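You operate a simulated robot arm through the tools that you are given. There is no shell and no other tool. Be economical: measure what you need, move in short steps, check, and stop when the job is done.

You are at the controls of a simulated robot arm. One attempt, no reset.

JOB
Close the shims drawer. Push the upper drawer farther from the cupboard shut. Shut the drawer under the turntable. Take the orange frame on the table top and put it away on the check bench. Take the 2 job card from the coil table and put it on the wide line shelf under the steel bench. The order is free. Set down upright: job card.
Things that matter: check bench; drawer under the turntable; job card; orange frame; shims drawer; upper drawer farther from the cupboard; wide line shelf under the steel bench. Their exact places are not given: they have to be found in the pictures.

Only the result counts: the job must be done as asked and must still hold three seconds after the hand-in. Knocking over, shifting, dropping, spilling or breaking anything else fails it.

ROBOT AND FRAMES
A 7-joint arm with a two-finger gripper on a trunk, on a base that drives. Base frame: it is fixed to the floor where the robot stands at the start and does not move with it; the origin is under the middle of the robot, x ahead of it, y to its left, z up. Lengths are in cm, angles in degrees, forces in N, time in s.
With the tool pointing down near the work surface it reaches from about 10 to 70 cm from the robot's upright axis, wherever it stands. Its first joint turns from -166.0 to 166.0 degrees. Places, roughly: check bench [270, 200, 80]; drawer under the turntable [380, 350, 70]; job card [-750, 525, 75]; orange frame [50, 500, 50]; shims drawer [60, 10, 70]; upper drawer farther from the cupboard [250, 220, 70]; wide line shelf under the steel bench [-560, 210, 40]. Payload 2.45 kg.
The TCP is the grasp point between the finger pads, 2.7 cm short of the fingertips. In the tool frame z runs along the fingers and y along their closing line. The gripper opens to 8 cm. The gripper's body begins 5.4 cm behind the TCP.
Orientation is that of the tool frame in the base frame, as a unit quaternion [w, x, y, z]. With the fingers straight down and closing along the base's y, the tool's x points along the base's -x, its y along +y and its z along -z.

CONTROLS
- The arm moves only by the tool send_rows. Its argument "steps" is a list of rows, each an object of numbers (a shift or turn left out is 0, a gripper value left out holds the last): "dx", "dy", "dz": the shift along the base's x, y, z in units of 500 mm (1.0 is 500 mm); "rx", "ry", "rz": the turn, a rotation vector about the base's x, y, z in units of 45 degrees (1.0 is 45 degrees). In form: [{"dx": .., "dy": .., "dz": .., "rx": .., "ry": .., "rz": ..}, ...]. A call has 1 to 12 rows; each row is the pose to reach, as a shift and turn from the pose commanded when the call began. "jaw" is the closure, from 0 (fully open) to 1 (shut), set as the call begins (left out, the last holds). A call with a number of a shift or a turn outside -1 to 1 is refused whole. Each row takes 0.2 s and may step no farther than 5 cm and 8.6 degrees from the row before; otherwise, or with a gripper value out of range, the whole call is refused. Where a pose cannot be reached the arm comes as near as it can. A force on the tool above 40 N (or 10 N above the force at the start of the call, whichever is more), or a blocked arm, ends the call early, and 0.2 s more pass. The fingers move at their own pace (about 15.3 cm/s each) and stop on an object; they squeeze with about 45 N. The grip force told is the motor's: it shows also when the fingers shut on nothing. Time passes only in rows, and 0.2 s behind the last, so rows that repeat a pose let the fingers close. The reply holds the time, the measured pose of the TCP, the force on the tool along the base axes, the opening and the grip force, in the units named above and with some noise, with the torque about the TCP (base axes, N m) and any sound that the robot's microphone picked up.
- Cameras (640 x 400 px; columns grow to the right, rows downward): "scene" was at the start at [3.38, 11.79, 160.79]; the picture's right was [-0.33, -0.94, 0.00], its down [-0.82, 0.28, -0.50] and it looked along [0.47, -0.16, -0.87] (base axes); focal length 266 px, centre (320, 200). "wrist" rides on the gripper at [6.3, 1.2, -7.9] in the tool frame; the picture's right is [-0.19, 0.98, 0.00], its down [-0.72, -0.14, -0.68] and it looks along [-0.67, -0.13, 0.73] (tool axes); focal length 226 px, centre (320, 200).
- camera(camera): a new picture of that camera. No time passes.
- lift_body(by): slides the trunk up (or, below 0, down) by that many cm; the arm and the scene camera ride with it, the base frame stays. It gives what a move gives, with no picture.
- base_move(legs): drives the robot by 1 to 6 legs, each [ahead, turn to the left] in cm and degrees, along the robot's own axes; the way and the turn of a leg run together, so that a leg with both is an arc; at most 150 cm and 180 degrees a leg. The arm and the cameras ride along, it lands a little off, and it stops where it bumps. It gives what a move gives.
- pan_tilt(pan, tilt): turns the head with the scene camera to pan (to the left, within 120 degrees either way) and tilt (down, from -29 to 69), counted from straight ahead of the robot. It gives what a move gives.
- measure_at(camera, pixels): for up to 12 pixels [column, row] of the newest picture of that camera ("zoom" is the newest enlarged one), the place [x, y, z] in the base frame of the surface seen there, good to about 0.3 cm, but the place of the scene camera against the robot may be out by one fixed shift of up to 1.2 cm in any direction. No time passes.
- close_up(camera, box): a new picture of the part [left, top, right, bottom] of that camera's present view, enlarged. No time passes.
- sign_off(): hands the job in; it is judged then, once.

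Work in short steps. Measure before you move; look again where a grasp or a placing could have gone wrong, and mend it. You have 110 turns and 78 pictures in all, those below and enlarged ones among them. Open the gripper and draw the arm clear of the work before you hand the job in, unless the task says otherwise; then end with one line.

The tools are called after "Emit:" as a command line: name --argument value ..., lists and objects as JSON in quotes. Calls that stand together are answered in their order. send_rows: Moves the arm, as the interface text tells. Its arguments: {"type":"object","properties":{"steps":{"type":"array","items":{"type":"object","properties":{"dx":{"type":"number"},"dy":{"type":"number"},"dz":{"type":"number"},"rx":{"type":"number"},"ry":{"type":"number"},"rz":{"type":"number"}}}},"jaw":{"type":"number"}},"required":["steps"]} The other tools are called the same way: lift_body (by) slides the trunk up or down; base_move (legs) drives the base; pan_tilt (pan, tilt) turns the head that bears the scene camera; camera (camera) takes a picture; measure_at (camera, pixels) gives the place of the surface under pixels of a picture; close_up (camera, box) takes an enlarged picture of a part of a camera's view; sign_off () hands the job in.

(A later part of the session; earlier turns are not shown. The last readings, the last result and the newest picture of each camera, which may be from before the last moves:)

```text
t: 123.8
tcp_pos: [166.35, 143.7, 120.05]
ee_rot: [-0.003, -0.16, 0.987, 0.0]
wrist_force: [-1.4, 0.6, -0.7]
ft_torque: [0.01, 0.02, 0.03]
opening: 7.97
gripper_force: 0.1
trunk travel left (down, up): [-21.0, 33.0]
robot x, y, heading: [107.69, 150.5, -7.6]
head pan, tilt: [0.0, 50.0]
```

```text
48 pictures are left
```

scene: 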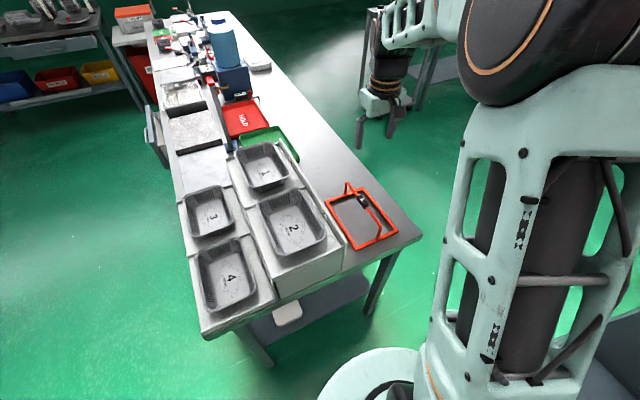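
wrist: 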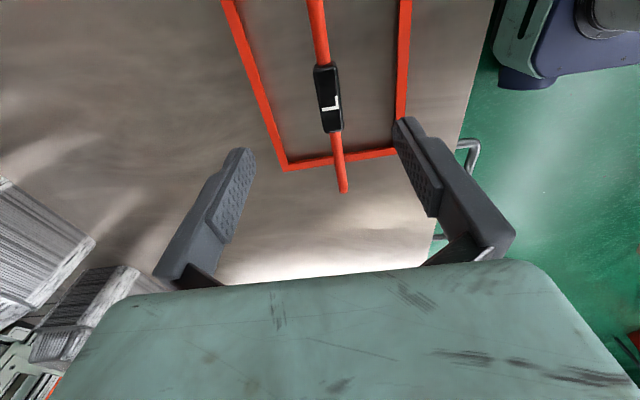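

Frame is standing well on the check bench. I pull the arm in and drive round to the north side, facing the open drawer.

Emit:
send_rows --jaw 1 --steps '[{"dx": -0.09, "dy": 0.012}, {"dx": -0.18, "dy": 0.024}, {"dx": -0.27, "dy": 0.036}, {"dx": -0.36, "dy": 0.05}]'

Emit:
base_move --legs '[[0, 107.5], [90, 0], [0, -80.3], [124, 0], [0, -91.5]]'

Emit:
pan_tilt --pan 0 --tilt 45

Emit:
camera --camera "scene"

```text
t: 124.8
tcp_pos: [148.22, 145.69, 118.48]
ee_rot: [-0.021, -0.157, 0.987, 0.006]
wrist_force: [0.1, 0.1, 0.5]
ft_torque: [-0.05, -0.02, 0.02]
opening: 0.0
gripper_force: 29.7
trunk travel left (down, up): [-21.0, 33.0]
robot x, y, heading: [107.77, 150.25, -7.6]
head pan, tilt: [0.0, 50.0]
```

```text
t: 147.4
tcp_pos: [225.52, 235.51, 119.46]
ee_rot: [-0.006, 0.399, 0.917, 0.007]
wrist_force: [-0.8, 0.9, -0.2]
ft_torque: [0.01, 0.0, 0.02]
opening: 0.01
gripper_force: 29.6
trunk travel left (down, up): [-21.0, 33.0]
robot x, y, heading: [213.08, 274.44, -72.8]
head pan, tilt: [0.0, 50.0]
```

```text
t: 148.0
tcp_pos: [225.46, 235.48, 119.12]
ee_rot: [-0.008, 0.4, 0.916, 0.01]
wrist_force: [0.2, 0.4, 0.4]
ft_torque: [-0.01, 0.0, 0.01]
opening: 0.0
gripper_force: 30.1
trunk travel left (down, up): [-21.0, 33.0]
robot x, y, heading: [212.97, 274.92, -72.9]
head pan, tilt: [0.0, 45.0]
```

```text
47 pictures are left
```

scene: 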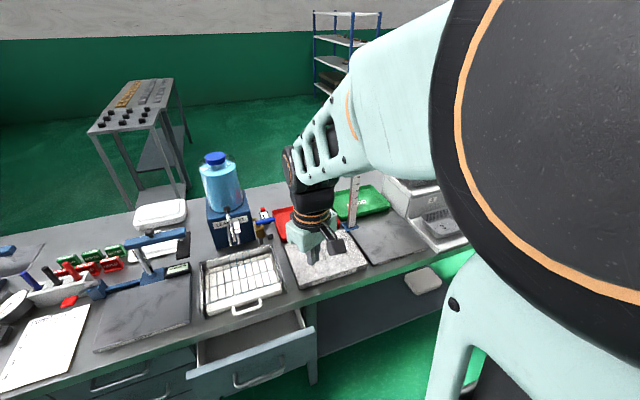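

The open drawer is at (250,360) with handle at (260,375). I measure it.

Emit:
measure_at --camera "scene" --pixels '[[189, 373], [314, 330], [255, 352], [258, 376], [236, 384], [284, 362], [305, 318], [200, 345], [300, 310], [250, 330], [250, 370]]'

Emit:
close_up --camera "scene" --box '[80, 250, 360, 400]'

```text
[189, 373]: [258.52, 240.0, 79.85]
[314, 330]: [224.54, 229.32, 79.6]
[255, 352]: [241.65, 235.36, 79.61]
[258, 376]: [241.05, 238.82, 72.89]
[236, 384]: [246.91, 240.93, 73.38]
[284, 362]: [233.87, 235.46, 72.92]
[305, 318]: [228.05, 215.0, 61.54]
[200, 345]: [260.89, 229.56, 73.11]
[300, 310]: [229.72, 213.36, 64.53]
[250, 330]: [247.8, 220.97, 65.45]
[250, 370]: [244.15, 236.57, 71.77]
```

```text
2.29 times, centred on (220, 325) of scene
```

zoom: 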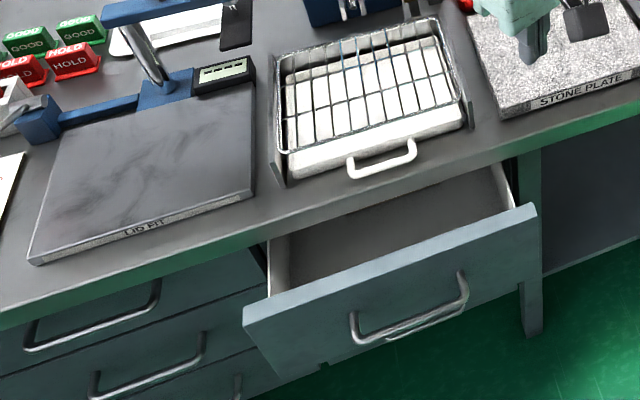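

Drawer front centre (241.5,235), top z 79.7, handle z 73 at m≈150. I back off 12 cm, then yaw the tool and bring it in front of the drawer at z 94.

Emit:
base_move --legs '[[-12, 0]]'

Emit:
send_rows --steps '[{"dx": 0.048, "dy": 0.0, "dz": -0.07, "rz": -0.08}, {"dx": 0.095, "dz": -0.14, "rz": -0.16}, {"dx": 0.143, "dz": -0.21, "rz": -0.24}, {"dx": 0.19, "dz": -0.28, "rz": -0.32}, {"dx": 0.238, "dz": -0.35, "rz": -0.4}, {"dx": 0.286, "dz": -0.43, "rz": -0.48}, {"dx": 0.334, "dz": -0.5, "rz": -0.542}]'

```text
t: 149.3
tcp_pos: [221.9, 247.19, 119.09]
ee_rot: [-0.008, 0.4, 0.916, 0.01]
wrist_force: [-0.2, 0.8, 0.0]
ft_torque: [-0.02, 0.03, 0.03]
opening: 0.01
gripper_force: 30.0
trunk travel left (down, up): [-21.0, 33.0]
robot x, y, heading: [209.74, 286.2, -73.1]
head pan, tilt: [0.0, 45.0]
```

```text
t: 150.9
tcp_pos: [238.69, 247.08, 93.96]
ee_rot: [-0.006, 0.585, 0.811, 0.012]
wrist_force: [-0.2, -0.3, -0.8]
ft_torque: [-0.01, 0.0, 0.01]
opening: 0.01
gripper_force: 30.2
trunk travel left (down, up): [-21.0, 33.0]
robot x, y, heading: [209.43, 286.4, -73.0]
head pan, tilt: [0.0, 45.0]
```

Now pitch the tool 90° to point along (0.316,-0.949), then descend to z 76.6.

Emit:
send_rows --steps '[{"rx": -0.17, "ry": -0.057}, {"rx": -0.34, "ry": -0.113}, {"rx": -0.51, "ry": -0.17}, {"rx": -0.68, "ry": -0.226}, {"rx": -0.83, "ry": -0.276}, {"rx": -0.949, "ry": -0.316}]'

Emit:
send_rows --steps '[{"rx": -0.17, "ry": -0.057}, {"rx": -0.34, "ry": -0.113}, {"rx": -0.51, "ry": -0.17}, {"rx": -0.68, "ry": -0.226}, {"rx": -0.83, "ry": -0.276}, {"rx": -0.949, "ry": -0.316}]'

Emit:
send_rows --steps '[{"dz": -0.09}, {"dz": -0.18}, {"dz": -0.27}, {"dz": -0.347}]'

Emit:
camera --camera "scene"

```text
t: 152.3
tcp_pos: [238.63, 247.08, 94.03]
ee_rot: [0.305, 0.541, 0.754, -0.214]
wrist_force: [0.6, 1.2, -0.1]
ft_torque: [0.02, 0.0, 0.01]
opening: 0.0
gripper_force: 30.2
trunk travel left (down, up): [-21.0, 33.0]
robot x, y, heading: [209.06, 286.22, -73.3]
head pan, tilt: [0.0, 45.0]
```

```text
t: 153.7
tcp_pos: [238.65, 247.01, 93.92]
ee_rot: [0.57, 0.414, 0.583, -0.405]
wrist_force: [0.0, 0.6, -0.5]
ft_torque: [0.01, 0.02, 0.02]
opening: 0.0
gripper_force: 30.1
trunk travel left (down, up): [-21.0, 33.0]
robot x, y, heading: [209.66, 285.8, -73.0]
head pan, tilt: [0.0, 45.0]
```

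```text
t: 154.7
tcp_pos: [238.72, 246.87, 76.53]
ee_rot: [0.569, 0.415, 0.583, -0.406]
wrist_force: [0.6, -0.6, -0.3]
ft_torque: [-0.02, 0.01, -0.01]
opening: 0.0
gripper_force: 30.1
trunk travel left (down, up): [-21.0, 33.0]
robot x, y, heading: [209.21, 286.17, -72.9]
head pan, tilt: [0.0, 45.0]
```

```text
45 pictures are left
```

scene: 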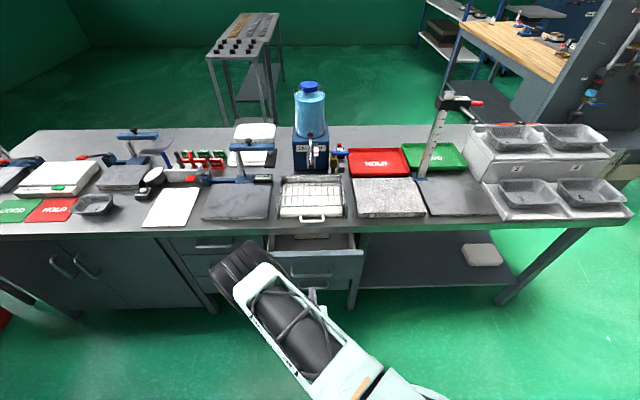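

Fingers are at the drawer's middle. Push.

Emit:
send_rows --steps '[{"dx": 0.011, "dy": -0.033}, {"dx": 0.022, "dy": -0.066}, {"dx": 0.033, "dy": -0.099}, {"dx": 0.044, "dy": -0.132}, {"dx": 0.055, "dy": -0.165}, {"dx": 0.066, "dy": -0.198}, {"dx": 0.077, "dy": -0.231}, {"dx": 0.088, "dy": -0.264}, {"dx": 0.099, "dy": -0.297}, {"dx": 0.11, "dy": -0.33}, {"dx": 0.121, "dy": -0.363}, {"dx": 0.132, "dy": -0.396}]'

Emit:
send_rows --steps '[{"dx": 0.0044, "dy": -0.0133}, {"dx": 0.0088, "dy": -0.0266}, {"dx": 0.0133, "dy": -0.04}, {"dx": 0.0177, "dy": -0.0532}, {"dx": 0.022, "dy": -0.0665}, {"dx": 0.0266, "dy": -0.08}, {"dx": 0.031, "dy": -0.093}, {"dx": 0.0354, "dy": -0.1064}, {"dx": 0.04, "dy": -0.12}]'

Emit:
camera --camera "scene"

```text
t: 157.3
tcp_pos: [245.23, 227.21, 76.61]
ee_rot: [0.569, 0.415, 0.583, -0.405]
wrist_force: [0.2, -0.1, -0.3]
ft_torque: [0.01, 0.06, -0.05]
opening: 0.0
gripper_force: 29.1
trunk travel left (down, up): [-21.0, 33.0]
robot x, y, heading: [209.73, 286.22, -72.9]
head pan, tilt: [0.0, 45.0]
```

```text
t: 158.6
tcp_pos: [246.15, 224.35, 76.54]
ee_rot: [0.568, 0.415, 0.584, -0.405]
wrist_force: [-7.6, 18.2, 10.3]
ft_torque: [-0.27, -0.06, -0.12]
opening: 0.01
gripper_force: 29.7
trunk travel left (down, up): [-21.0, 33.0]
robot x, y, heading: [209.2, 286.25, -73.1]
head pan, tilt: [0.0, 45.0]
stopped in row 6: the force on the tool passed its limit at 50 N (the readings are from after the stop); the commanded pose is now the measured one
```

```text
44 pictures are left
```

scene: 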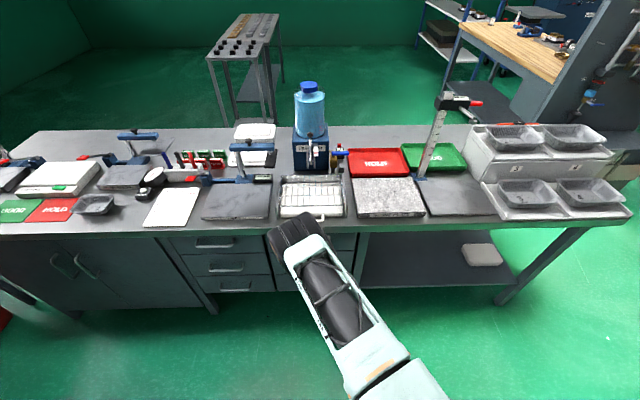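

The drawer reached its stop. I withdraw and check.

Emit:
send_rows --steps '[{"dx": -0.025, "dy": 0.075}, {"dx": -0.05, "dy": 0.15}, {"dx": -0.075, "dy": 0.225}, {"dx": -0.1, "dy": 0.3}, {"dx": -0.125, "dy": 0.375}, {"dx": -0.15, "dy": 0.45}]'

Emit:
close_up --camera "scene" --box '[140, 200, 400, 340]'

Emit:
pan_tilt --pan 90 --tilt 25

Emit:
camera --camera "scene"

```text
t: 160.0
tcp_pos: [238.83, 246.72, 76.55]
ee_rot: [0.567, 0.416, 0.584, -0.405]
wrist_force: [0.2, -0.3, 0.0]
ft_torque: [0.01, 0.04, -0.02]
opening: 0.02
gripper_force: 29.9
trunk travel left (down, up): [-21.0, 33.0]
robot x, y, heading: [209.48, 286.46, -72.8]
head pan, tilt: [0.0, 45.0]
```

```text
2.46 times, centred on (270, 270) of scene
```

zoom: 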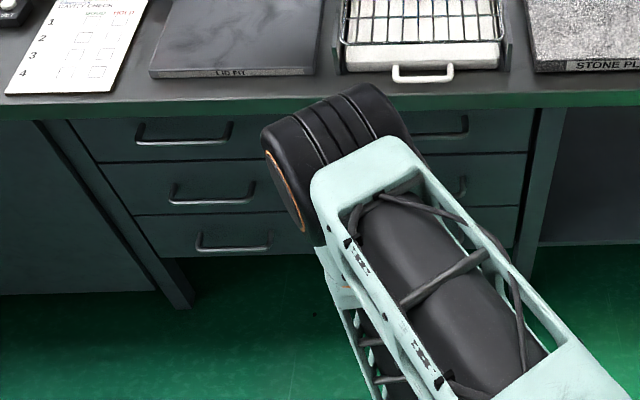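

```text
t: 161.6
tcp_pos: [238.85, 246.69, 76.49]
ee_rot: [0.567, 0.416, 0.584, -0.405]
wrist_force: [-0.3, -0.3, -0.7]
ft_torque: [0.02, -0.02, -0.01]
opening: 0.0
gripper_force: 29.5
trunk travel left (down, up): [-21.0, 33.0]
robot x, y, heading: [209.43, 286.17, -72.8]
head pan, tilt: [90.0, 25.0]
```

```text
42 pictures are left
```

scene: 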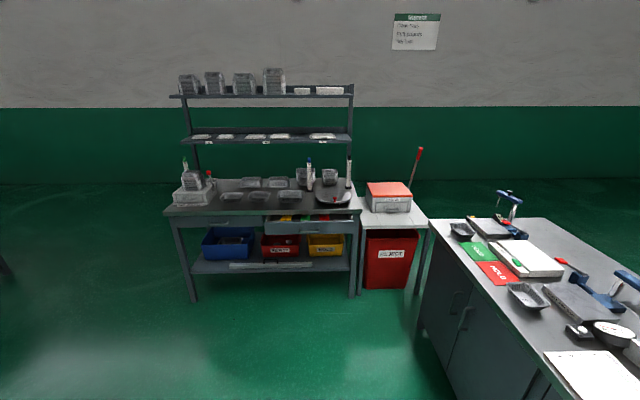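

The upper drawer is flush. The turntable (333,193) has the open drawer below it at (310,226); I measure it.

Emit:
close_up --camera "scene" --box '[150, 160, 390, 310]'

Emit:
measure_at --camera "scene" --pixels '[[267, 221], [358, 219], [312, 221], [312, 228], [267, 234], [358, 232], [170, 211], [361, 209], [350, 290], [230, 221], [225, 265], [380, 210]]'

```text
2.67 times, centred on (270, 235) of scene
```

zoom: 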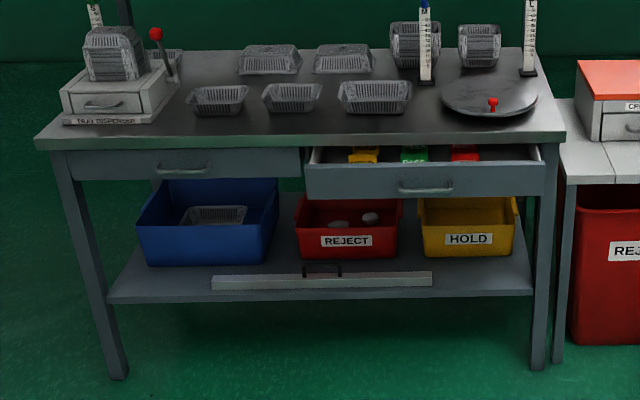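

```text
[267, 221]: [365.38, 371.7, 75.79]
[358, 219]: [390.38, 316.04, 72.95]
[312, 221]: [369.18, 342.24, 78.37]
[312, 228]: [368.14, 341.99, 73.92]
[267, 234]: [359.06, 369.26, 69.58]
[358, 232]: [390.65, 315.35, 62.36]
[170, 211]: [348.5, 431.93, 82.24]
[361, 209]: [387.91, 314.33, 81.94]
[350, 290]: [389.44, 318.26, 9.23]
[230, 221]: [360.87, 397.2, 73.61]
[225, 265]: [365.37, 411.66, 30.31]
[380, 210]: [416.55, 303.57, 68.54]
```

Emit:
measure_at --camera "zoom" --pixels '[[308, 170], [425, 168], [425, 180], [425, 188], [400, 188], [452, 187], [543, 165], [425, 195], [543, 185], [308, 192], [500, 175], [340, 178]]'

```text
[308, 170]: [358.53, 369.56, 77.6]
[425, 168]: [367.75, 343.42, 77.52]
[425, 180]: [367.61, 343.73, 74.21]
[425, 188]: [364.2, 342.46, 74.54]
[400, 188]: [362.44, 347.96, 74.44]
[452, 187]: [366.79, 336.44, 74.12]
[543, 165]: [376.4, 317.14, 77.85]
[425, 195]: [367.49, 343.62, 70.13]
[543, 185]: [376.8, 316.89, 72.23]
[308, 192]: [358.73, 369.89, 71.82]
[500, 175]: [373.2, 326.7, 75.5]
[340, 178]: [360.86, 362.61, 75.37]
```

Front face z 69.5–77.6, centre (367.6,343.4); handle at z 74.4 sticking out to u≈453.8. I drive so the horizontal tool already points at the drawer, stopping some cm short, and I raise the arm clear on the way.

Emit:
base_move --legs '[[0, 85.9], [107, 0], [0, 4.1]]'

Emit:
pan_tilt --pan 15 --tilt 50

Emit:
camera --camera "scene"

```text
t: 171.3
tcp_pos: [357.83, 331.63, 76.37]
ee_rot: [0.69, -0.097, 0.711, 0.094]
wrist_force: [0.8, 0.0, 0.0]
ft_torque: [0.0, -0.01, 0.04]
opening: 0.01
gripper_force: 30.0
trunk travel left (down, up): [-21.0, 33.0]
robot x, y, heading: [316.46, 304.62, 13.5]
head pan, tilt: [90.0, 25.0]
```

```text
t: 172.8
tcp_pos: [357.77, 331.59, 76.5]
ee_rot: [0.691, -0.098, 0.71, 0.094]
wrist_force: [0.4, -0.8, -0.7]
ft_torque: [0.0, -0.03, 0.03]
opening: 0.0
gripper_force: 29.8
trunk travel left (down, up): [-21.0, 33.0]
robot x, y, heading: [317.05, 304.69, 13.9]
head pan, tilt: [15.0, 50.0]
```

```text
40 pictures are left
```

scene: 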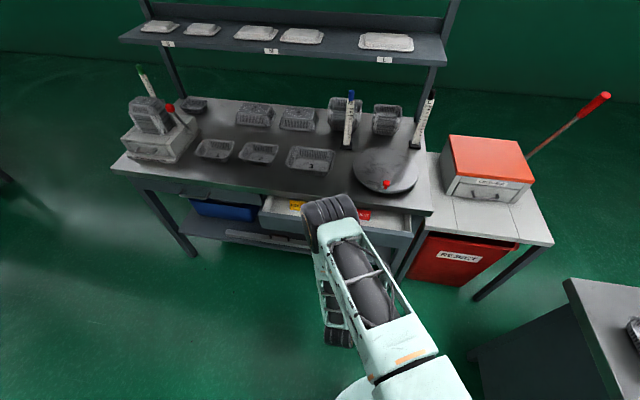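

TCP at u=444, m=201.6; I shift 8 cm left and 4.7 down, then push along (0.949,0.316).

Emit:
send_rows --steps '[{"dx": -0.025, "dy": 0.076, "dz": 0.0}, {"dx": -0.051, "dy": 0.153, "dz": -0.02}, {"dx": -0.051, "dy": 0.153, "dz": -0.094}]'

Emit:
close_up --camera "scene" --box '[220, 160, 440, 310]'

Emit:
camera --camera "wrist"

```text
t: 173.6
tcp_pos: [355.22, 339.38, 71.85]
ee_rot: [0.691, -0.098, 0.71, 0.094]
wrist_force: [-0.1, 0.2, 0.1]
ft_torque: [-0.03, 0.0, 0.02]
opening: 0.02
gripper_force: 30.0
trunk travel left (down, up): [-21.0, 33.0]
robot x, y, heading: [316.29, 304.68, 13.5]
head pan, tilt: [15.0, 50.0]
```

```text
2.67 times, centred on (330, 235) of scene
```

zoom: 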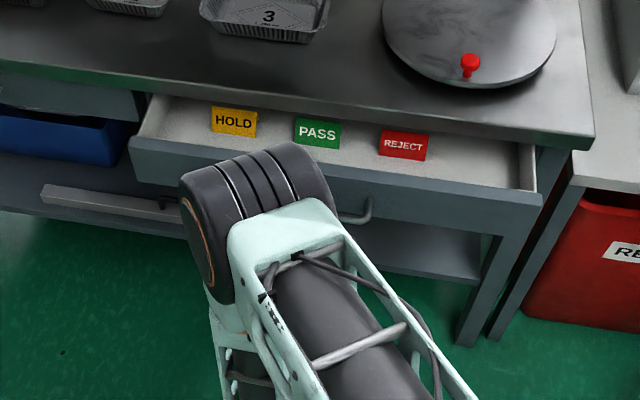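

```text
38 pictures are left
```

wrist: 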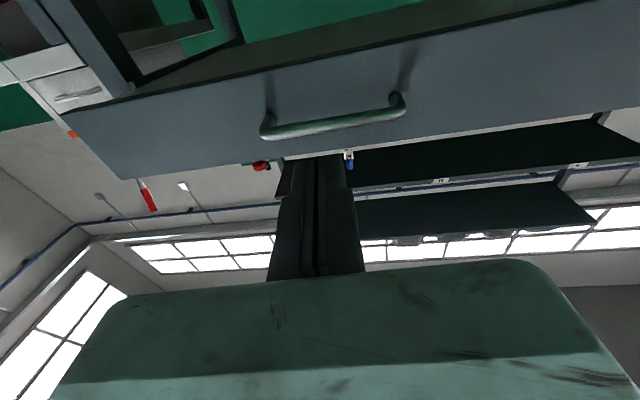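

I check the handle and face heights through the wrist camera.

Emit:
measure_at --camera "wrist" --pixels '[[330, 124], [330, 90], [330, 75], [265, 130], [400, 105], [330, 145], [90, 120]]'

```text
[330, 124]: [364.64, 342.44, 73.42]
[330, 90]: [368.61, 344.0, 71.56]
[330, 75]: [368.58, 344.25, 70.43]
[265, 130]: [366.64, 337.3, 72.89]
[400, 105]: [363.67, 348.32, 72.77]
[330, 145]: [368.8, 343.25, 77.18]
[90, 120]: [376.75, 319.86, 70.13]
```

Handle bar underside is ~z 73, face bottom ~69.5; I go 0.7 lower and push.

Emit:
send_rows --steps '[{"dz": -0.014}, {"dx": 0.038, "dy": 0.0126, "dz": -0.014}, {"dx": 0.076, "dy": 0.0253, "dz": -0.014}, {"dx": 0.114, "dy": 0.038, "dz": -0.014}, {"dx": 0.152, "dy": 0.0506, "dz": -0.014}, {"dx": 0.18, "dy": 0.06, "dz": -0.014}, {"dx": 0.209, "dy": 0.0696, "dz": -0.014}, {"dx": 0.237, "dy": 0.079, "dz": -0.014}, {"dx": 0.266, "dy": 0.0886, "dz": -0.014}, {"dx": 0.295, "dy": 0.098, "dz": -0.014}, {"dx": 0.323, "dy": 0.1076, "dz": -0.014}]'

Emit:
send_rows --steps '[{"dx": 0.0133, "dy": 0.0044}, {"dx": 0.0266, "dy": 0.0088}, {"dx": 0.04, "dy": 0.0133}, {"dx": 0.0532, "dy": 0.0177}, {"dx": 0.0665, "dy": 0.022}, {"dx": 0.08, "dy": 0.0266}, {"dx": 0.093, "dy": 0.031}, {"dx": 0.1064, "dy": 0.0354}, {"dx": 0.12, "dy": 0.04}]'

Emit:
camera --camera "scene"

```text
t: 176.0
tcp_pos: [371.5, 344.71, 70.94]
ee_rot: [0.69, -0.098, 0.711, 0.094]
wrist_force: [-0.3, -0.2, -0.7]
ft_torque: [0.01, -0.01, -0.02]
opening: 0.0
gripper_force: 29.9
trunk travel left (down, up): [-21.0, 33.0]
robot x, y, heading: [316.72, 304.95, 14.0]
head pan, tilt: [15.0, 50.0]
```

```text
t: 178.0
tcp_pos: [377.37, 346.66, 70.98]
ee_rot: [0.691, -0.098, 0.71, 0.094]
wrist_force: [-3.2, -0.5, 0.4]
ft_torque: [0.01, -0.04, 0.02]
opening: 0.01
gripper_force: 29.6
trunk travel left (down, up): [-21.0, 33.0]
robot x, y, heading: [316.65, 304.76, 13.6]
head pan, tilt: [15.0, 50.0]
```

```text
37 pictures are left
```

scene: 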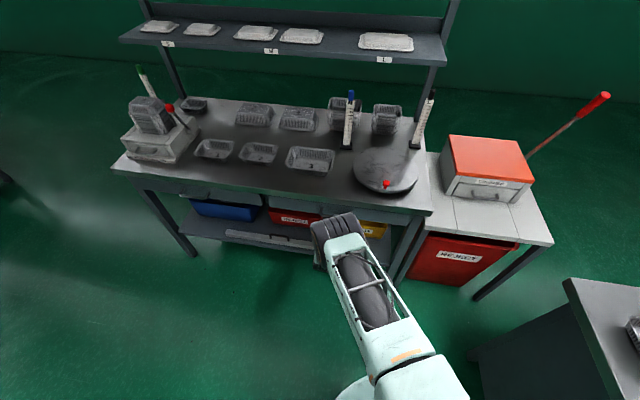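

Almost in; push further gently until the stop.

Emit:
send_rows --steps '[{"dx": 0.0095, "dy": 0.0032}, {"dx": 0.019, "dy": 0.0063}, {"dx": 0.0285, "dy": 0.0095}, {"dx": 0.038, "dy": 0.0126}, {"dx": 0.0475, "dy": 0.0158}]'

```text
t: 178.5
tcp_pos: [377.4, 346.62, 70.88]
ee_rot: [0.689, -0.098, 0.712, 0.093]
wrist_force: [-19.8, -9.5, 9.1]
ft_torque: [0.16, -0.23, 0.13]
opening: 0.02
gripper_force: 30.2
trunk travel left (down, up): [-21.0, 33.0]
robot x, y, heading: [316.75, 304.6, 13.6]
head pan, tilt: [15.0, 50.0]
stopped in row 2: the force on the tool passed its limit at 48 N (the readings are from after the stop); the commanded pose is now the measured one
```

Stop reached. I withdraw 18 cm and verify.

Emit:
send_rows --steps '[{"dx": -0.075, "dy": -0.025}, {"dx": -0.15, "dy": -0.05}, {"dx": -0.225, "dy": -0.075}, {"dx": -0.3, "dy": -0.1}, {"dx": -0.375, "dy": -0.125}]'

Emit:
close_up --camera "scene" --box '[130, 160, 450, 290]'

Emit:
camera --camera "wrist"

```text
t: 179.7
tcp_pos: [358.79, 340.23, 71.06]
ee_rot: [0.69, -0.098, 0.711, 0.093]
wrist_force: [0.1, -0.2, -0.6]
ft_torque: [-0.01, -0.01, -0.02]
opening: 0.02
gripper_force: 30.4
trunk travel left (down, up): [-21.0, 33.0]
robot x, y, heading: [316.72, 304.63, 13.7]
head pan, tilt: [15.0, 50.0]
```

```text
2.00 times, centred on (290, 225) of scene
```

zoom: 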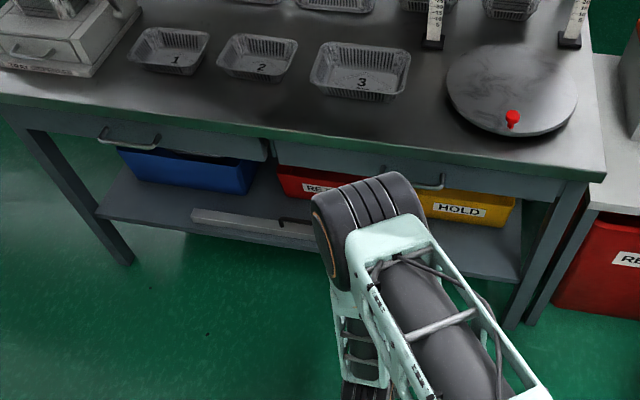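

```text
35 pictures are left
```

wrist: 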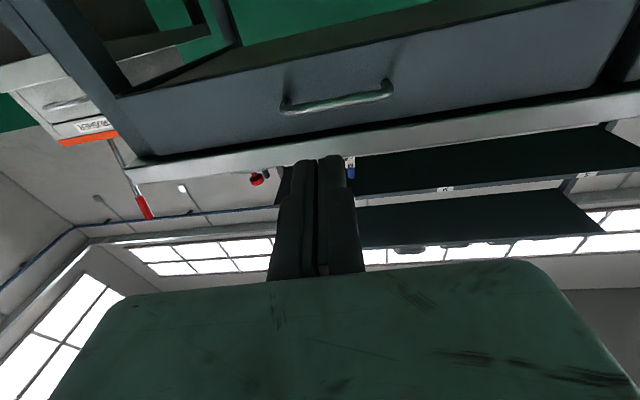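

All three drawers and the frame are done. I turn the tool down and pull in, then drive northwest to look for the way to the coil table.

Emit:
send_rows --steps '[{"rx": -0.05, "ry": 0.18, "dx": -0.03, "dy": -0.03, "dz": 0.06}, {"rx": -0.1, "ry": 0.36, "dx": -0.06, "dy": -0.06, "dz": 0.12}, {"rx": -0.145, "ry": 0.53, "dx": -0.09, "dy": -0.09, "dz": 0.18}, {"rx": -0.19, "ry": 0.7, "dx": -0.12, "dy": -0.12, "dz": 0.24}, {"rx": -0.23, "ry": 0.86, "dx": -0.15, "dy": -0.15, "dz": 0.3}, {"rx": -0.266, "ry": 0.964, "dx": -0.18, "dy": -0.18, "dz": 0.36}]'

Emit:
send_rows --steps '[{"rx": -0.05, "ry": 0.18, "dz": 0.02}, {"rx": -0.1, "ry": 0.36, "dz": 0.04}, {"rx": -0.145, "ry": 0.53, "dz": 0.06}, {"rx": -0.19, "ry": 0.7, "dz": 0.08}, {"rx": -0.23, "ry": 0.86, "dz": 0.1}, {"rx": -0.266, "ry": 0.964, "dz": 0.12}]'

Emit:
base_move --legs '[[0, 113.8], [104, 0], [104, 0], [0, 30]]'

Emit:
pan_tilt --pan 0 --tilt 15

Emit:
camera --camera "scene"

```text
t: 181.1
tcp_pos: [349.56, 331.45, 88.68]
ee_rot: [0.363, -0.128, 0.922, 0.05]
wrist_force: [0.5, 0.4, -0.5]
ft_torque: [0.0, 0.02, 0.0]
opening: 0.0
gripper_force: 30.5
trunk travel left (down, up): [-21.0, 33.0]
robot x, y, heading: [316.61, 304.72, 13.7]
head pan, tilt: [15.0, 50.0]
```

```text
t: 182.5
tcp_pos: [349.93, 331.59, 94.71]
ee_rot: [-0.017, -0.135, 0.991, -0.001]
wrist_force: [0.1, 0.0, 0.5]
ft_torque: [0.03, -0.03, 0.02]
opening: 0.0
gripper_force: 29.9
trunk travel left (down, up): [-21.0, 33.0]
robot x, y, heading: [316.96, 304.18, 13.7]
head pan, tilt: [15.0, 50.0]
```

```text
t: 199.2
tcp_pos: [145.58, 465.62, 94.81]
ee_rot: [0.005, 0.983, -0.181, 0.016]
wrist_force: [-0.2, -0.2, 0.5]
ft_torque: [0.0, -0.02, -0.02]
opening: 0.0
gripper_force: 29.6
trunk travel left (down, up): [-21.0, 33.0]
robot x, y, heading: [187.86, 467.57, 157.3]
head pan, tilt: [15.0, 50.0]
```

```text
t: 200.2
tcp_pos: [145.43, 465.72, 94.7]
ee_rot: [0.004, 0.983, -0.181, 0.016]
wrist_force: [0.4, -0.2, -0.2]
ft_torque: [0.0, -0.01, -0.01]
opening: 0.0
gripper_force: 29.5
trunk travel left (down, up): [-21.0, 33.0]
robot x, y, heading: [188.33, 467.56, 157.1]
head pan, tilt: [0.0, 15.0]
```

```text
34 pictures are left
```

scene: 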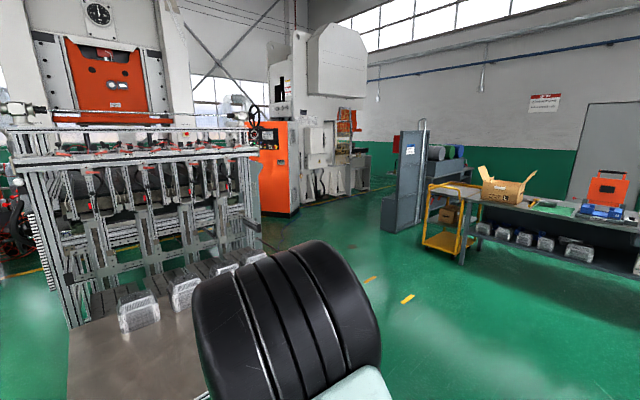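

An aisle runs west between the machines and the yellow cart. I measure floor points and obstacles along it.

Emit:
measure_at --camera "scene" --pixels '[[400, 297], [370, 281], [425, 245], [458, 262], [390, 230], [297, 212], [350, 220], [340, 195], [460, 158], [370, 190], [262, 250], [320, 195]]'

```text
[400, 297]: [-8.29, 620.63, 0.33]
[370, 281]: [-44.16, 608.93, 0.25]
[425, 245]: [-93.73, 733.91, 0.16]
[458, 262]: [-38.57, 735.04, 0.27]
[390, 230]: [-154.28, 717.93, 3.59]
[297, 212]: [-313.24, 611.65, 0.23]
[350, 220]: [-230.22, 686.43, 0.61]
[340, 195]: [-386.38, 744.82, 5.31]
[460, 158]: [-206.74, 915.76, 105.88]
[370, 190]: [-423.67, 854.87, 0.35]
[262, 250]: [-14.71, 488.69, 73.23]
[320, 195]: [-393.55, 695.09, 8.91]
```

I drive via (100,580) to about (-90,633) and look on.

Emit:
base_move --legs '[[0, -29], [143, 0], [0, 36.3], [98, 0], [98, 0]]'

Emit:
pan_tilt --pan 20 --tilt 12

Emit:
camera --camera "scene"

```text
t: 219.8
tcp_pos: [-132.2, 618.76, 94.7]
ee_rot: [0.003, 0.994, -0.104, 0.017]
wrist_force: [0.5, 0.9, -0.3]
ft_torque: [-0.03, 0.0, 0.0]
opening: 0.0
gripper_force: 29.7
trunk travel left (down, up): [-21.0, 33.0]
robot x, y, heading: [-90.31, 627.07, 166.3]
head pan, tilt: [0.0, 15.0]
```

```text
t: 220.7
tcp_pos: [-132.31, 618.73, 94.76]
ee_rot: [0.004, 0.994, -0.105, 0.016]
wrist_force: [-0.4, -0.1, -0.2]
ft_torque: [0.0, 0.01, -0.03]
opening: 0.01
gripper_force: 30.2
trunk travel left (down, up): [-21.0, 33.0]
robot x, y, heading: [-90.09, 627.57, 166.5]
head pan, tilt: [20.0, 12.0]
```

```text
33 pictures are left
```

scene: 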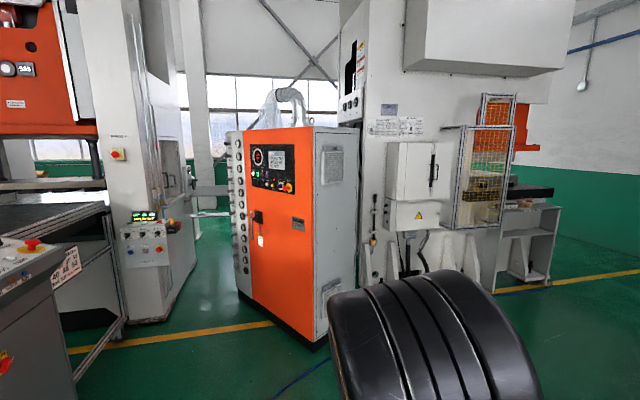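

Gap options: between first press and orange cabinet (215,290), or right past the second press (600,300). I measure.

Emit:
measure_at --camera "scene" --pixels '[[245, 292], [190, 270], [160, 318], [215, 235], [325, 340], [550, 285], [610, 300], [630, 240], [220, 280], [205, 215], [555, 210], [505, 283]]'

Emit:
pan_tilt --pan -15 --tilt 12

Emit:
camera --camera "scene"

```text
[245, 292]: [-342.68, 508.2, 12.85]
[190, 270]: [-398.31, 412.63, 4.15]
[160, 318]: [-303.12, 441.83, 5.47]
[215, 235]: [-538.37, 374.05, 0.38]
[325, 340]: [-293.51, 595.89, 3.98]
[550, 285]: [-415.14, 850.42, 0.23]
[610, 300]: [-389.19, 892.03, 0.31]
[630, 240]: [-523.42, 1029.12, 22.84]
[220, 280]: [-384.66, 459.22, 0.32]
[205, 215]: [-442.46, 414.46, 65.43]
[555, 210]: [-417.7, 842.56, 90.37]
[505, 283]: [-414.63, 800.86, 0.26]
```

```text
t: 221.7
tcp_pos: [-132.24, 618.72, 94.63]
ee_rot: [0.003, 0.994, -0.105, 0.016]
wrist_force: [-0.6, 0.1, -0.3]
ft_torque: [0.04, 0.0, -0.01]
opening: 0.0
gripper_force: 30.1
trunk travel left (down, up): [-21.0, 33.0]
robot x, y, heading: [-90.65, 627.3, 166.2]
head pan, tilt: [-15.0, 12.0]
```

```text
32 pictures are left
```

scene: 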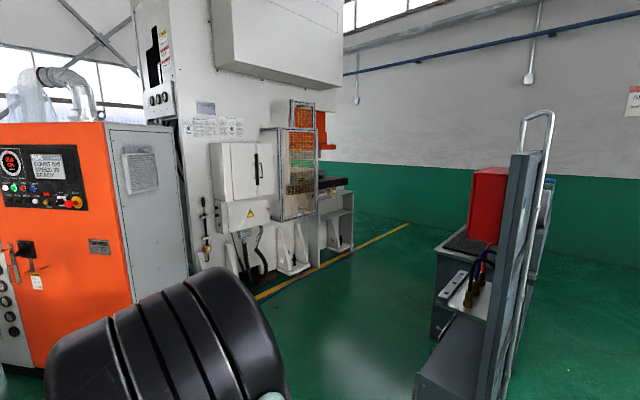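

North way round the second press looks wide. I check the grey station's outline.

Emit:
measure_at --camera "scene" --pixels '[[415, 395], [435, 330], [440, 245], [400, 225], [325, 265], [350, 245], [345, 185], [300, 275]]'

Emit:
base_move --legs '[[0, -7.3], [148, 0]]'

```text
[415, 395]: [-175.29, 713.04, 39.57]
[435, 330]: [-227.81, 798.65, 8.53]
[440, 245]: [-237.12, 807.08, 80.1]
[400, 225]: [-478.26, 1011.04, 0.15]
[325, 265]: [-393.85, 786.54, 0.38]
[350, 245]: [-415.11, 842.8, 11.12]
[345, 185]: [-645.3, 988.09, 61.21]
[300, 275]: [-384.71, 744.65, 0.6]
```

```text
t: 229.7
tcp_pos: [-272.91, 680.05, 94.91]
ee_rot: [0.005, 0.984, -0.175, 0.015]
wrist_force: [0.0, 0.2, 0.3]
ft_torque: [-0.01, 0.04, 0.03]
opening: 0.0
gripper_force: 30.2
trunk travel left (down, up): [-21.0, 33.0]
robot x, y, heading: [-230.56, 682.75, 157.9]
head pan, tilt: [-15.0, 12.0]
```

Clear. On to (-315,800) then (-395,960), and look west.

Emit:
base_move --legs '[[0, -31.9], [145, 0], [0, -11], [90, 0], [80, 0], [0, 80]]'

Emit:
pan_tilt --pan 20 --tilt 12

Emit:
camera --camera "scene"

```text
t: 250.8
tcp_pos: [-416.03, 922.83, 94.77]
ee_rot: [-0.001, 0.988, 0.152, 0.016]
wrist_force: [0.9, 0.4, -0.2]
ft_torque: [-0.02, 0.0, 0.02]
opening: 0.01
gripper_force: 29.0
trunk travel left (down, up): [-21.0, 33.0]
robot x, y, heading: [-383.84, 950.85, -164.4]
head pan, tilt: [-15.0, 12.0]
```

```text
t: 251.8
tcp_pos: [-416.03, 922.72, 94.74]
ee_rot: [-0.001, 0.988, 0.152, 0.016]
wrist_force: [0.3, -1.4, 0.4]
ft_torque: [0.0, -0.02, -0.06]
opening: 0.0
gripper_force: 30.2
trunk travel left (down, up): [-21.0, 33.0]
robot x, y, heading: [-383.81, 950.77, -164.1]
head pan, tilt: [20.0, 12.0]
```

```text
31 pictures are left
```

scene: 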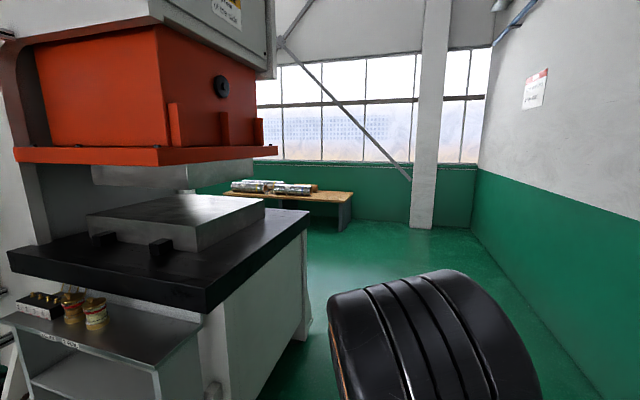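

A table with rolls stands behind the press at (290,195). I measure it and the passage.

Emit:
measure_at --camera "scene" --pixels '[[350, 194], [335, 230], [305, 335], [308, 212], [395, 270], [410, 226], [472, 230], [230, 186], [300, 188], [560, 330]]'

Emit:
close_up --camera "scene" --box '[180, 150, 380, 250]'

```text
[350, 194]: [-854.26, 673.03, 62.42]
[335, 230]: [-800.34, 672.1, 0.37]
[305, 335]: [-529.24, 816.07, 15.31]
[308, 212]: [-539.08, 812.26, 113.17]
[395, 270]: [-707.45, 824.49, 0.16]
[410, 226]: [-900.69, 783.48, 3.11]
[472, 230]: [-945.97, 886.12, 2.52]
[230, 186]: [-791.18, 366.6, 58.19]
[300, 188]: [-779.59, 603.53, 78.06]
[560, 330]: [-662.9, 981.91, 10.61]
```

```text
3.20 times, centred on (280, 200) of scene
```

zoom: 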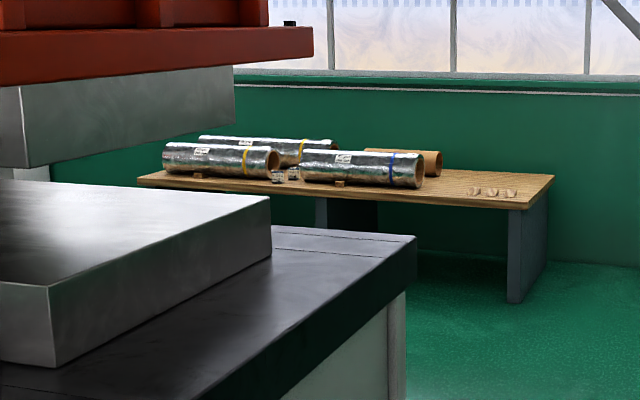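

Table front is at u≈-547, press back at u≈-255. I drive to about (-727,823) and look south.

Emit:
base_move --legs '[[0, 4.6], [122, 0], [122, 0], [122, 0], [0, 75]]'

Emit:
pan_tilt --pan -10 --tilt 18

Emit:
camera --camera "scene"

```text
t: 273.5
tcp_pos: [-710.15, 792.49, 94.74]
ee_rot: [-0.011, 0.668, 0.744, 0.012]
wrist_force: [0.6, -0.2, 0.4]
ft_torque: [0.02, 0.01, 0.0]
opening: 0.01
gripper_force: 30.2
trunk travel left (down, up): [-21.0, 33.0]
robot x, y, heading: [-731.04, 829.58, -85.9]
head pan, tilt: [20.0, 12.0]
```

```text
t: 274.5
tcp_pos: [-710.07, 792.62, 94.72]
ee_rot: [-0.011, 0.668, 0.744, 0.011]
wrist_force: [0.3, -0.6, -0.2]
ft_torque: [0.01, 0.01, 0.02]
opening: 0.0
gripper_force: 29.8
trunk travel left (down, up): [-21.0, 33.0]
robot x, y, heading: [-731.17, 829.74, -85.5]
head pan, tilt: [-10.0, 18.0]
```

```text
29 pictures are left
```

scene: 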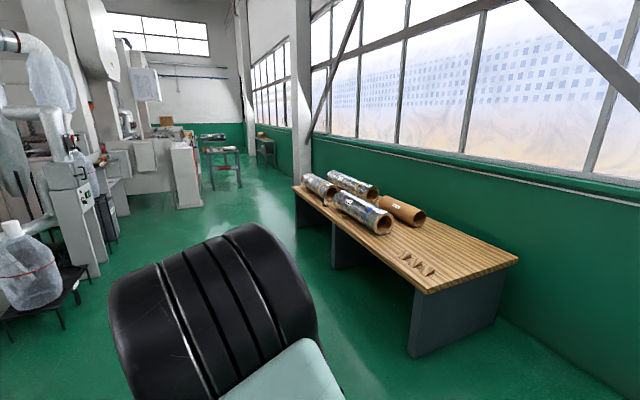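

Emit:
close_up --camera "scene" --box '[280, 160, 440, 260]'

Emit:
measure_at --camera "scene" --pixels '[[68, 330], [85, 270], [85, 300], [190, 205], [294, 190], [427, 292], [410, 355], [222, 185], [235, 180], [130, 215]]'

```text
4.00 times, centred on (360, 210) of scene
```

zoom: 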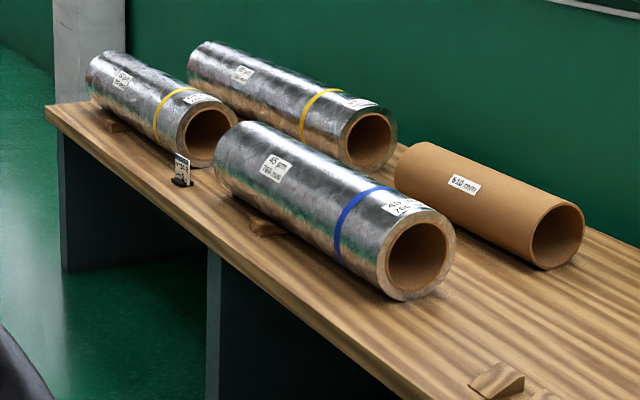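

```text
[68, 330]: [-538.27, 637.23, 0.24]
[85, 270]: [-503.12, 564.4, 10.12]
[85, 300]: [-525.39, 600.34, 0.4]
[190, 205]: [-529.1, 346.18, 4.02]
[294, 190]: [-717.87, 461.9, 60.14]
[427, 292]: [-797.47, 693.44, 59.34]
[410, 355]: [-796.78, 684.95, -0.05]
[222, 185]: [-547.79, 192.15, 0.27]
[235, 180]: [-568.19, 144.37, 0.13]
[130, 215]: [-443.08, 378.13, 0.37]
```

Emit:
measure_at --camera "zoom" --pixels '[[183, 165], [180, 182], [190, 183], [175, 160], [187, 175], [170, 190]]'

```text
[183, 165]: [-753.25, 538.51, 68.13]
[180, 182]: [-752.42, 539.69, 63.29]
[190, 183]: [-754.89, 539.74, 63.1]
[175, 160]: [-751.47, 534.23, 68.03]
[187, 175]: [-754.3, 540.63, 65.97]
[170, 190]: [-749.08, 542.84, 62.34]
```

Card at (-753,538.5), base on table z≈62. I drive to (-704,555) and face it.

Emit:
base_move --legs '[[0, 1.2], [138, 0], [137, 0], [0, -77.3]]'

Emit:
pan_tilt --pan 0 --tilt 50

Emit:
camera --camera "scene"

```text
t: 291.5
tcp_pos: [-731.62, 525.8, 94.77]
ee_rot: [-0.001, 0.981, 0.194, 0.017]
wrist_force: [0.1, -0.1, -0.9]
ft_torque: [-0.02, 0.0, -0.01]
opening: 0.02
gripper_force: 30.1
trunk travel left (down, up): [-21.0, 33.0]
robot x, y, heading: [-701.75, 556.69, -159.5]
head pan, tilt: [-10.0, 18.0]
```

```text
t: 292.5
tcp_pos: [-731.47, 525.98, 94.75]
ee_rot: [-0.001, 0.981, 0.193, 0.017]
wrist_force: [0.2, -0.1, 0.4]
ft_torque: [0.0, 0.02, 0.0]
opening: 0.0
gripper_force: 29.6
trunk travel left (down, up): [-21.0, 33.0]
robot x, y, heading: [-701.63, 556.14, -159.6]
head pan, tilt: [0.0, 50.0]
```

```text
27 pictures are left
```

scene: 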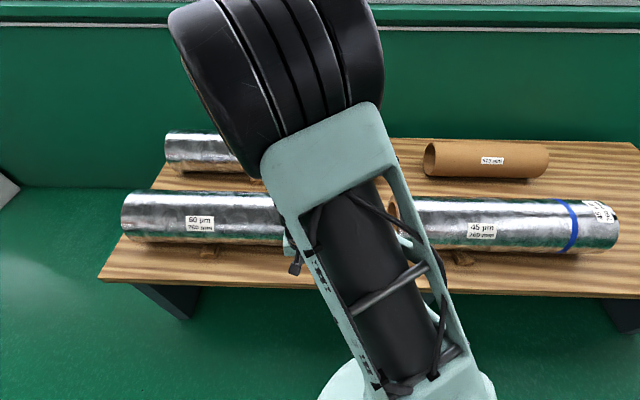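

The arm hides the card; I try the wrist camera with open jaw.

Emit:
send_rows --jaw 0 --steps '[{"dx": 0.03, "dy": 0.06}, {"dx": 0.06, "dy": 0.12}, {"dx": 0.08, "dy": 0.18}, {"dx": 0.1, "dy": 0.25}]'

Emit:
camera --camera "wrist"

```text
t: 293.5
tcp_pos: [-727.77, 537.63, 94.48]
ee_rot: [-0.003, 0.981, 0.194, 0.018]
wrist_force: [-0.2, -0.8, -1.3]
ft_torque: [0.03, -0.03, 0.0]
opening: 7.99
gripper_force: 0.1
out of reach, approached as far as the arm can: row 4
trunk travel left (down, up): [-21.0, 33.0]
robot x, y, heading: [-701.63, 556.57, -159.7]
head pan, tilt: [0.0, 50.0]
```

```text
26 pictures are left
```

wrist: 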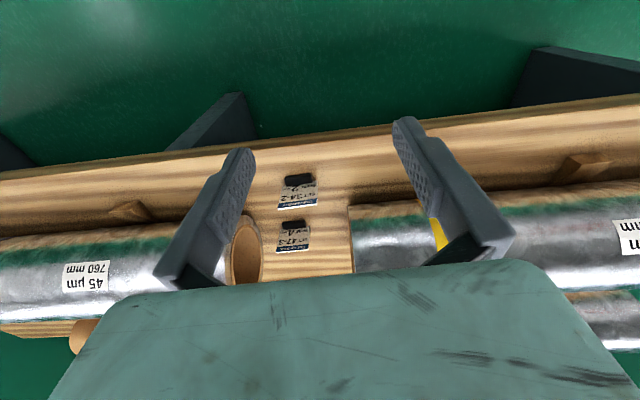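

Two cards show at (298,192) and (294,235). I zoom to read them.

Emit:
close_up --camera "wrist" --box '[256, 165, 352, 265]'

Emit:
measure_at --camera "wrist" --pixels '[[299, 180], [280, 186], [315, 177], [279, 205], [316, 201], [298, 202], [293, 225], [310, 247], [276, 250], [245, 250], [350, 220]]'

```text
4.00 times, centred on (304, 215) of wrist
```

zoom: 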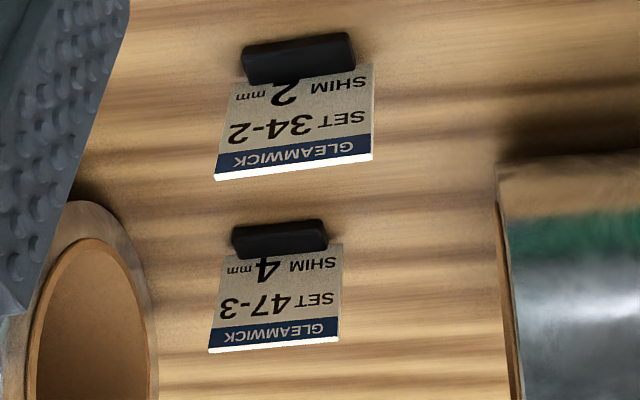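

```text
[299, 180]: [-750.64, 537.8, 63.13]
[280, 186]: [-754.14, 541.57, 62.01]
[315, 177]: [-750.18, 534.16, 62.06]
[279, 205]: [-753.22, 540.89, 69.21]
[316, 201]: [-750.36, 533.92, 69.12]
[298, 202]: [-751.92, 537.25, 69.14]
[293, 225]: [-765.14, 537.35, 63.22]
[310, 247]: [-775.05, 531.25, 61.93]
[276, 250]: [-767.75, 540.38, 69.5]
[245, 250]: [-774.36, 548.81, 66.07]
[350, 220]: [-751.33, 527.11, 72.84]
```

The card nearest the edge reads "SHIM 2 mm, SET 34-2": that's the 2 card, at (-751.8,537.4), top z 69.2. Before choosing the grip I look at the steel bench shelf, heading about -68° (pan 92).

Emit:
pan_tilt --pan 92 --tilt 18

Emit:
close_up --camera "scene" --box '[220, 100, 420, 225]'

```text
t: 295.2
tcp_pos: [-727.79, 537.35, 94.59]
ee_rot: [-0.002, 0.981, 0.194, 0.017]
wrist_force: [1.2, 0.0, -0.6]
ft_torque: [0.01, 0.01, 0.0]
opening: 8.0
gripper_force: 0.0
trunk travel left (down, up): [-21.0, 33.0]
robot x, y, heading: [-702.14, 556.22, -159.5]
head pan, tilt: [92.0, 18.0]
```

```text
3.20 times, centred on (320, 162) of scene
```

zoom: 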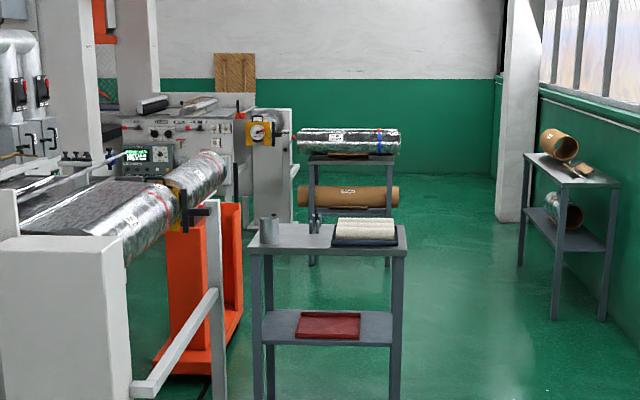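

Emit:
measure_at --camera "zoom" --pixels '[[250, 252], [408, 252], [330, 235], [330, 325], [270, 340], [380, 320], [350, 185], [570, 180], [570, 235], [265, 312], [395, 312], [350, 158]]'

```text
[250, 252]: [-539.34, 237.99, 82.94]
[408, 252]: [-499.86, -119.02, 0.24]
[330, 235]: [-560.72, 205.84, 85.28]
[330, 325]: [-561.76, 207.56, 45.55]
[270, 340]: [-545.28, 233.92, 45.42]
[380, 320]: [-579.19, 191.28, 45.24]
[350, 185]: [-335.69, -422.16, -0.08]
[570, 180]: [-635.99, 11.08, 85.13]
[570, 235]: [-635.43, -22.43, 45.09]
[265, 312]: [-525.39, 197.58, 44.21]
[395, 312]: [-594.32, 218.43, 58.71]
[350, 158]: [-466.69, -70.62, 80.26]
```

Steel bench top is z 85, its shelf z 45 with a red tray in the middle; clearance ~37 cm, so I need a tilted grip in the card's plane. I go over the card, yaw +90° so the fingers close across it, then tilt the tool 40°.

Emit:
send_rows --steps '[{"dx": -0.08, "rz": 0.165}, {"dx": -0.16, "rz": 0.33}, {"dx": -0.24, "rz": 0.5}, {"dx": -0.32, "rz": 0.66}, {"dx": -0.4, "rz": 0.83}, {"dx": -0.48, "rz": 0.997}]'

Emit:
send_rows --steps '[{"rz": 0.165}, {"rz": 0.33}, {"rz": 0.5}, {"rz": 0.66}, {"rz": 0.83}, {"rz": 0.997}]'

Emit:
send_rows --steps '[{"rx": -0.165, "ry": -0.067}, {"rx": -0.33, "ry": -0.133}, {"rx": -0.495, "ry": -0.2}, {"rx": -0.66, "ry": -0.267}, {"rx": -0.824, "ry": -0.333}]'

Emit:
camera --camera "wrist"

```text
t: 296.6
tcp_pos: [-751.79, 537.6, 94.55]
ee_rot: [-0.008, 0.833, 0.553, 0.015]
wrist_force: [0.7, 0.7, -1.2]
ft_torque: [-0.02, 0.0, 0.0]
opening: 8.02
gripper_force: 0.0
trunk travel left (down, up): [-21.0, 33.0]
robot x, y, heading: [-701.91, 556.55, -159.5]
head pan, tilt: [92.0, 18.0]
```

```text
t: 298.0
tcp_pos: [-751.74, 537.56, 94.61]
ee_rot: [-0.012, 0.558, 0.829, 0.011]
wrist_force: [-0.7, 0.0, 1.0]
ft_torque: [0.0, 0.01, 0.0]
opening: 7.99
gripper_force: 0.1
trunk travel left (down, up): [-21.0, 33.0]
robot x, y, heading: [-701.43, 556.78, -159.5]
head pan, tilt: [92.0, 18.0]
```

```text
t: 299.2
tcp_pos: [-751.79, 537.52, 94.71]
ee_rot: [0.273, 0.527, 0.784, -0.182]
wrist_force: [-0.8, -0.5, 0.2]
ft_torque: [0.0, -0.01, 0.02]
opening: 7.98
gripper_force: 0.1
trunk travel left (down, up): [-21.0, 33.0]
robot x, y, heading: [-701.75, 556.48, -159.5]
head pan, tilt: [92.0, 18.0]
```

```text
23 pictures are left
```

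wrist: 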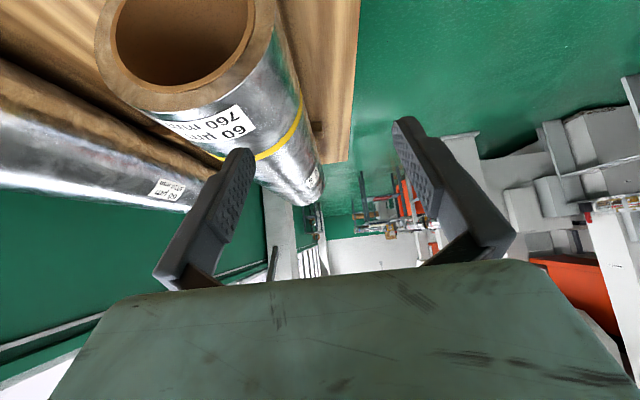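

Pose reached: tilt 38°, closing axis heading 22°. Check with the scene camera.

Emit:
pan_tilt --pan 5 --tilt 50

Emit:
close_up --camera "scene" --box '[160, 120, 480, 320]'

```text
t: 300.8
tcp_pos: [-751.71, 537.47, 94.58]
ee_rot: [0.272, 0.528, 0.784, -0.181]
wrist_force: [-0.3, -0.3, -0.1]
ft_torque: [-0.04, -0.03, 0.02]
opening: 7.99
gripper_force: 0.0
trunk travel left (down, up): [-21.0, 33.0]
robot x, y, heading: [-701.74, 556.41, -159.4]
head pan, tilt: [5.0, 50.0]
```

```text
2.00 times, centred on (320, 220) of scene
```

zoom: 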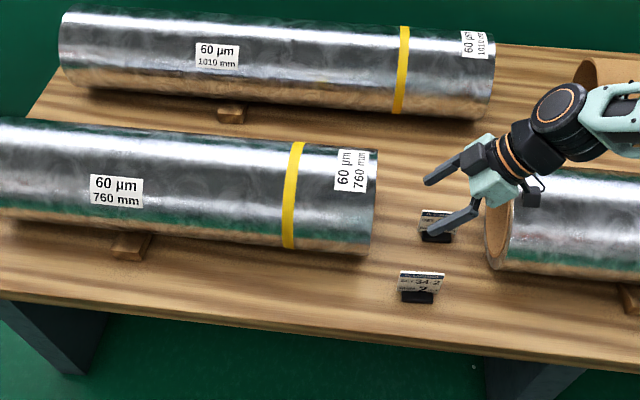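

Emit:
measure_at --camera "zoom" --pixels '[[421, 276], [400, 274], [443, 274], [417, 297], [505, 270], [490, 235], [488, 215], [560, 275], [540, 180], [370, 245]]'

```text
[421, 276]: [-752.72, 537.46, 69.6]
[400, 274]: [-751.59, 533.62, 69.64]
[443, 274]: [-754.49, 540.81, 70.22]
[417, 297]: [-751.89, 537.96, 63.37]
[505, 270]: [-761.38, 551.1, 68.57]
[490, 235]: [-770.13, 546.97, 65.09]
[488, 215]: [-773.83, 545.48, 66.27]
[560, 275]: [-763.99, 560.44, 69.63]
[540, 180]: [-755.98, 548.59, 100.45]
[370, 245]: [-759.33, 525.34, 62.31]
```

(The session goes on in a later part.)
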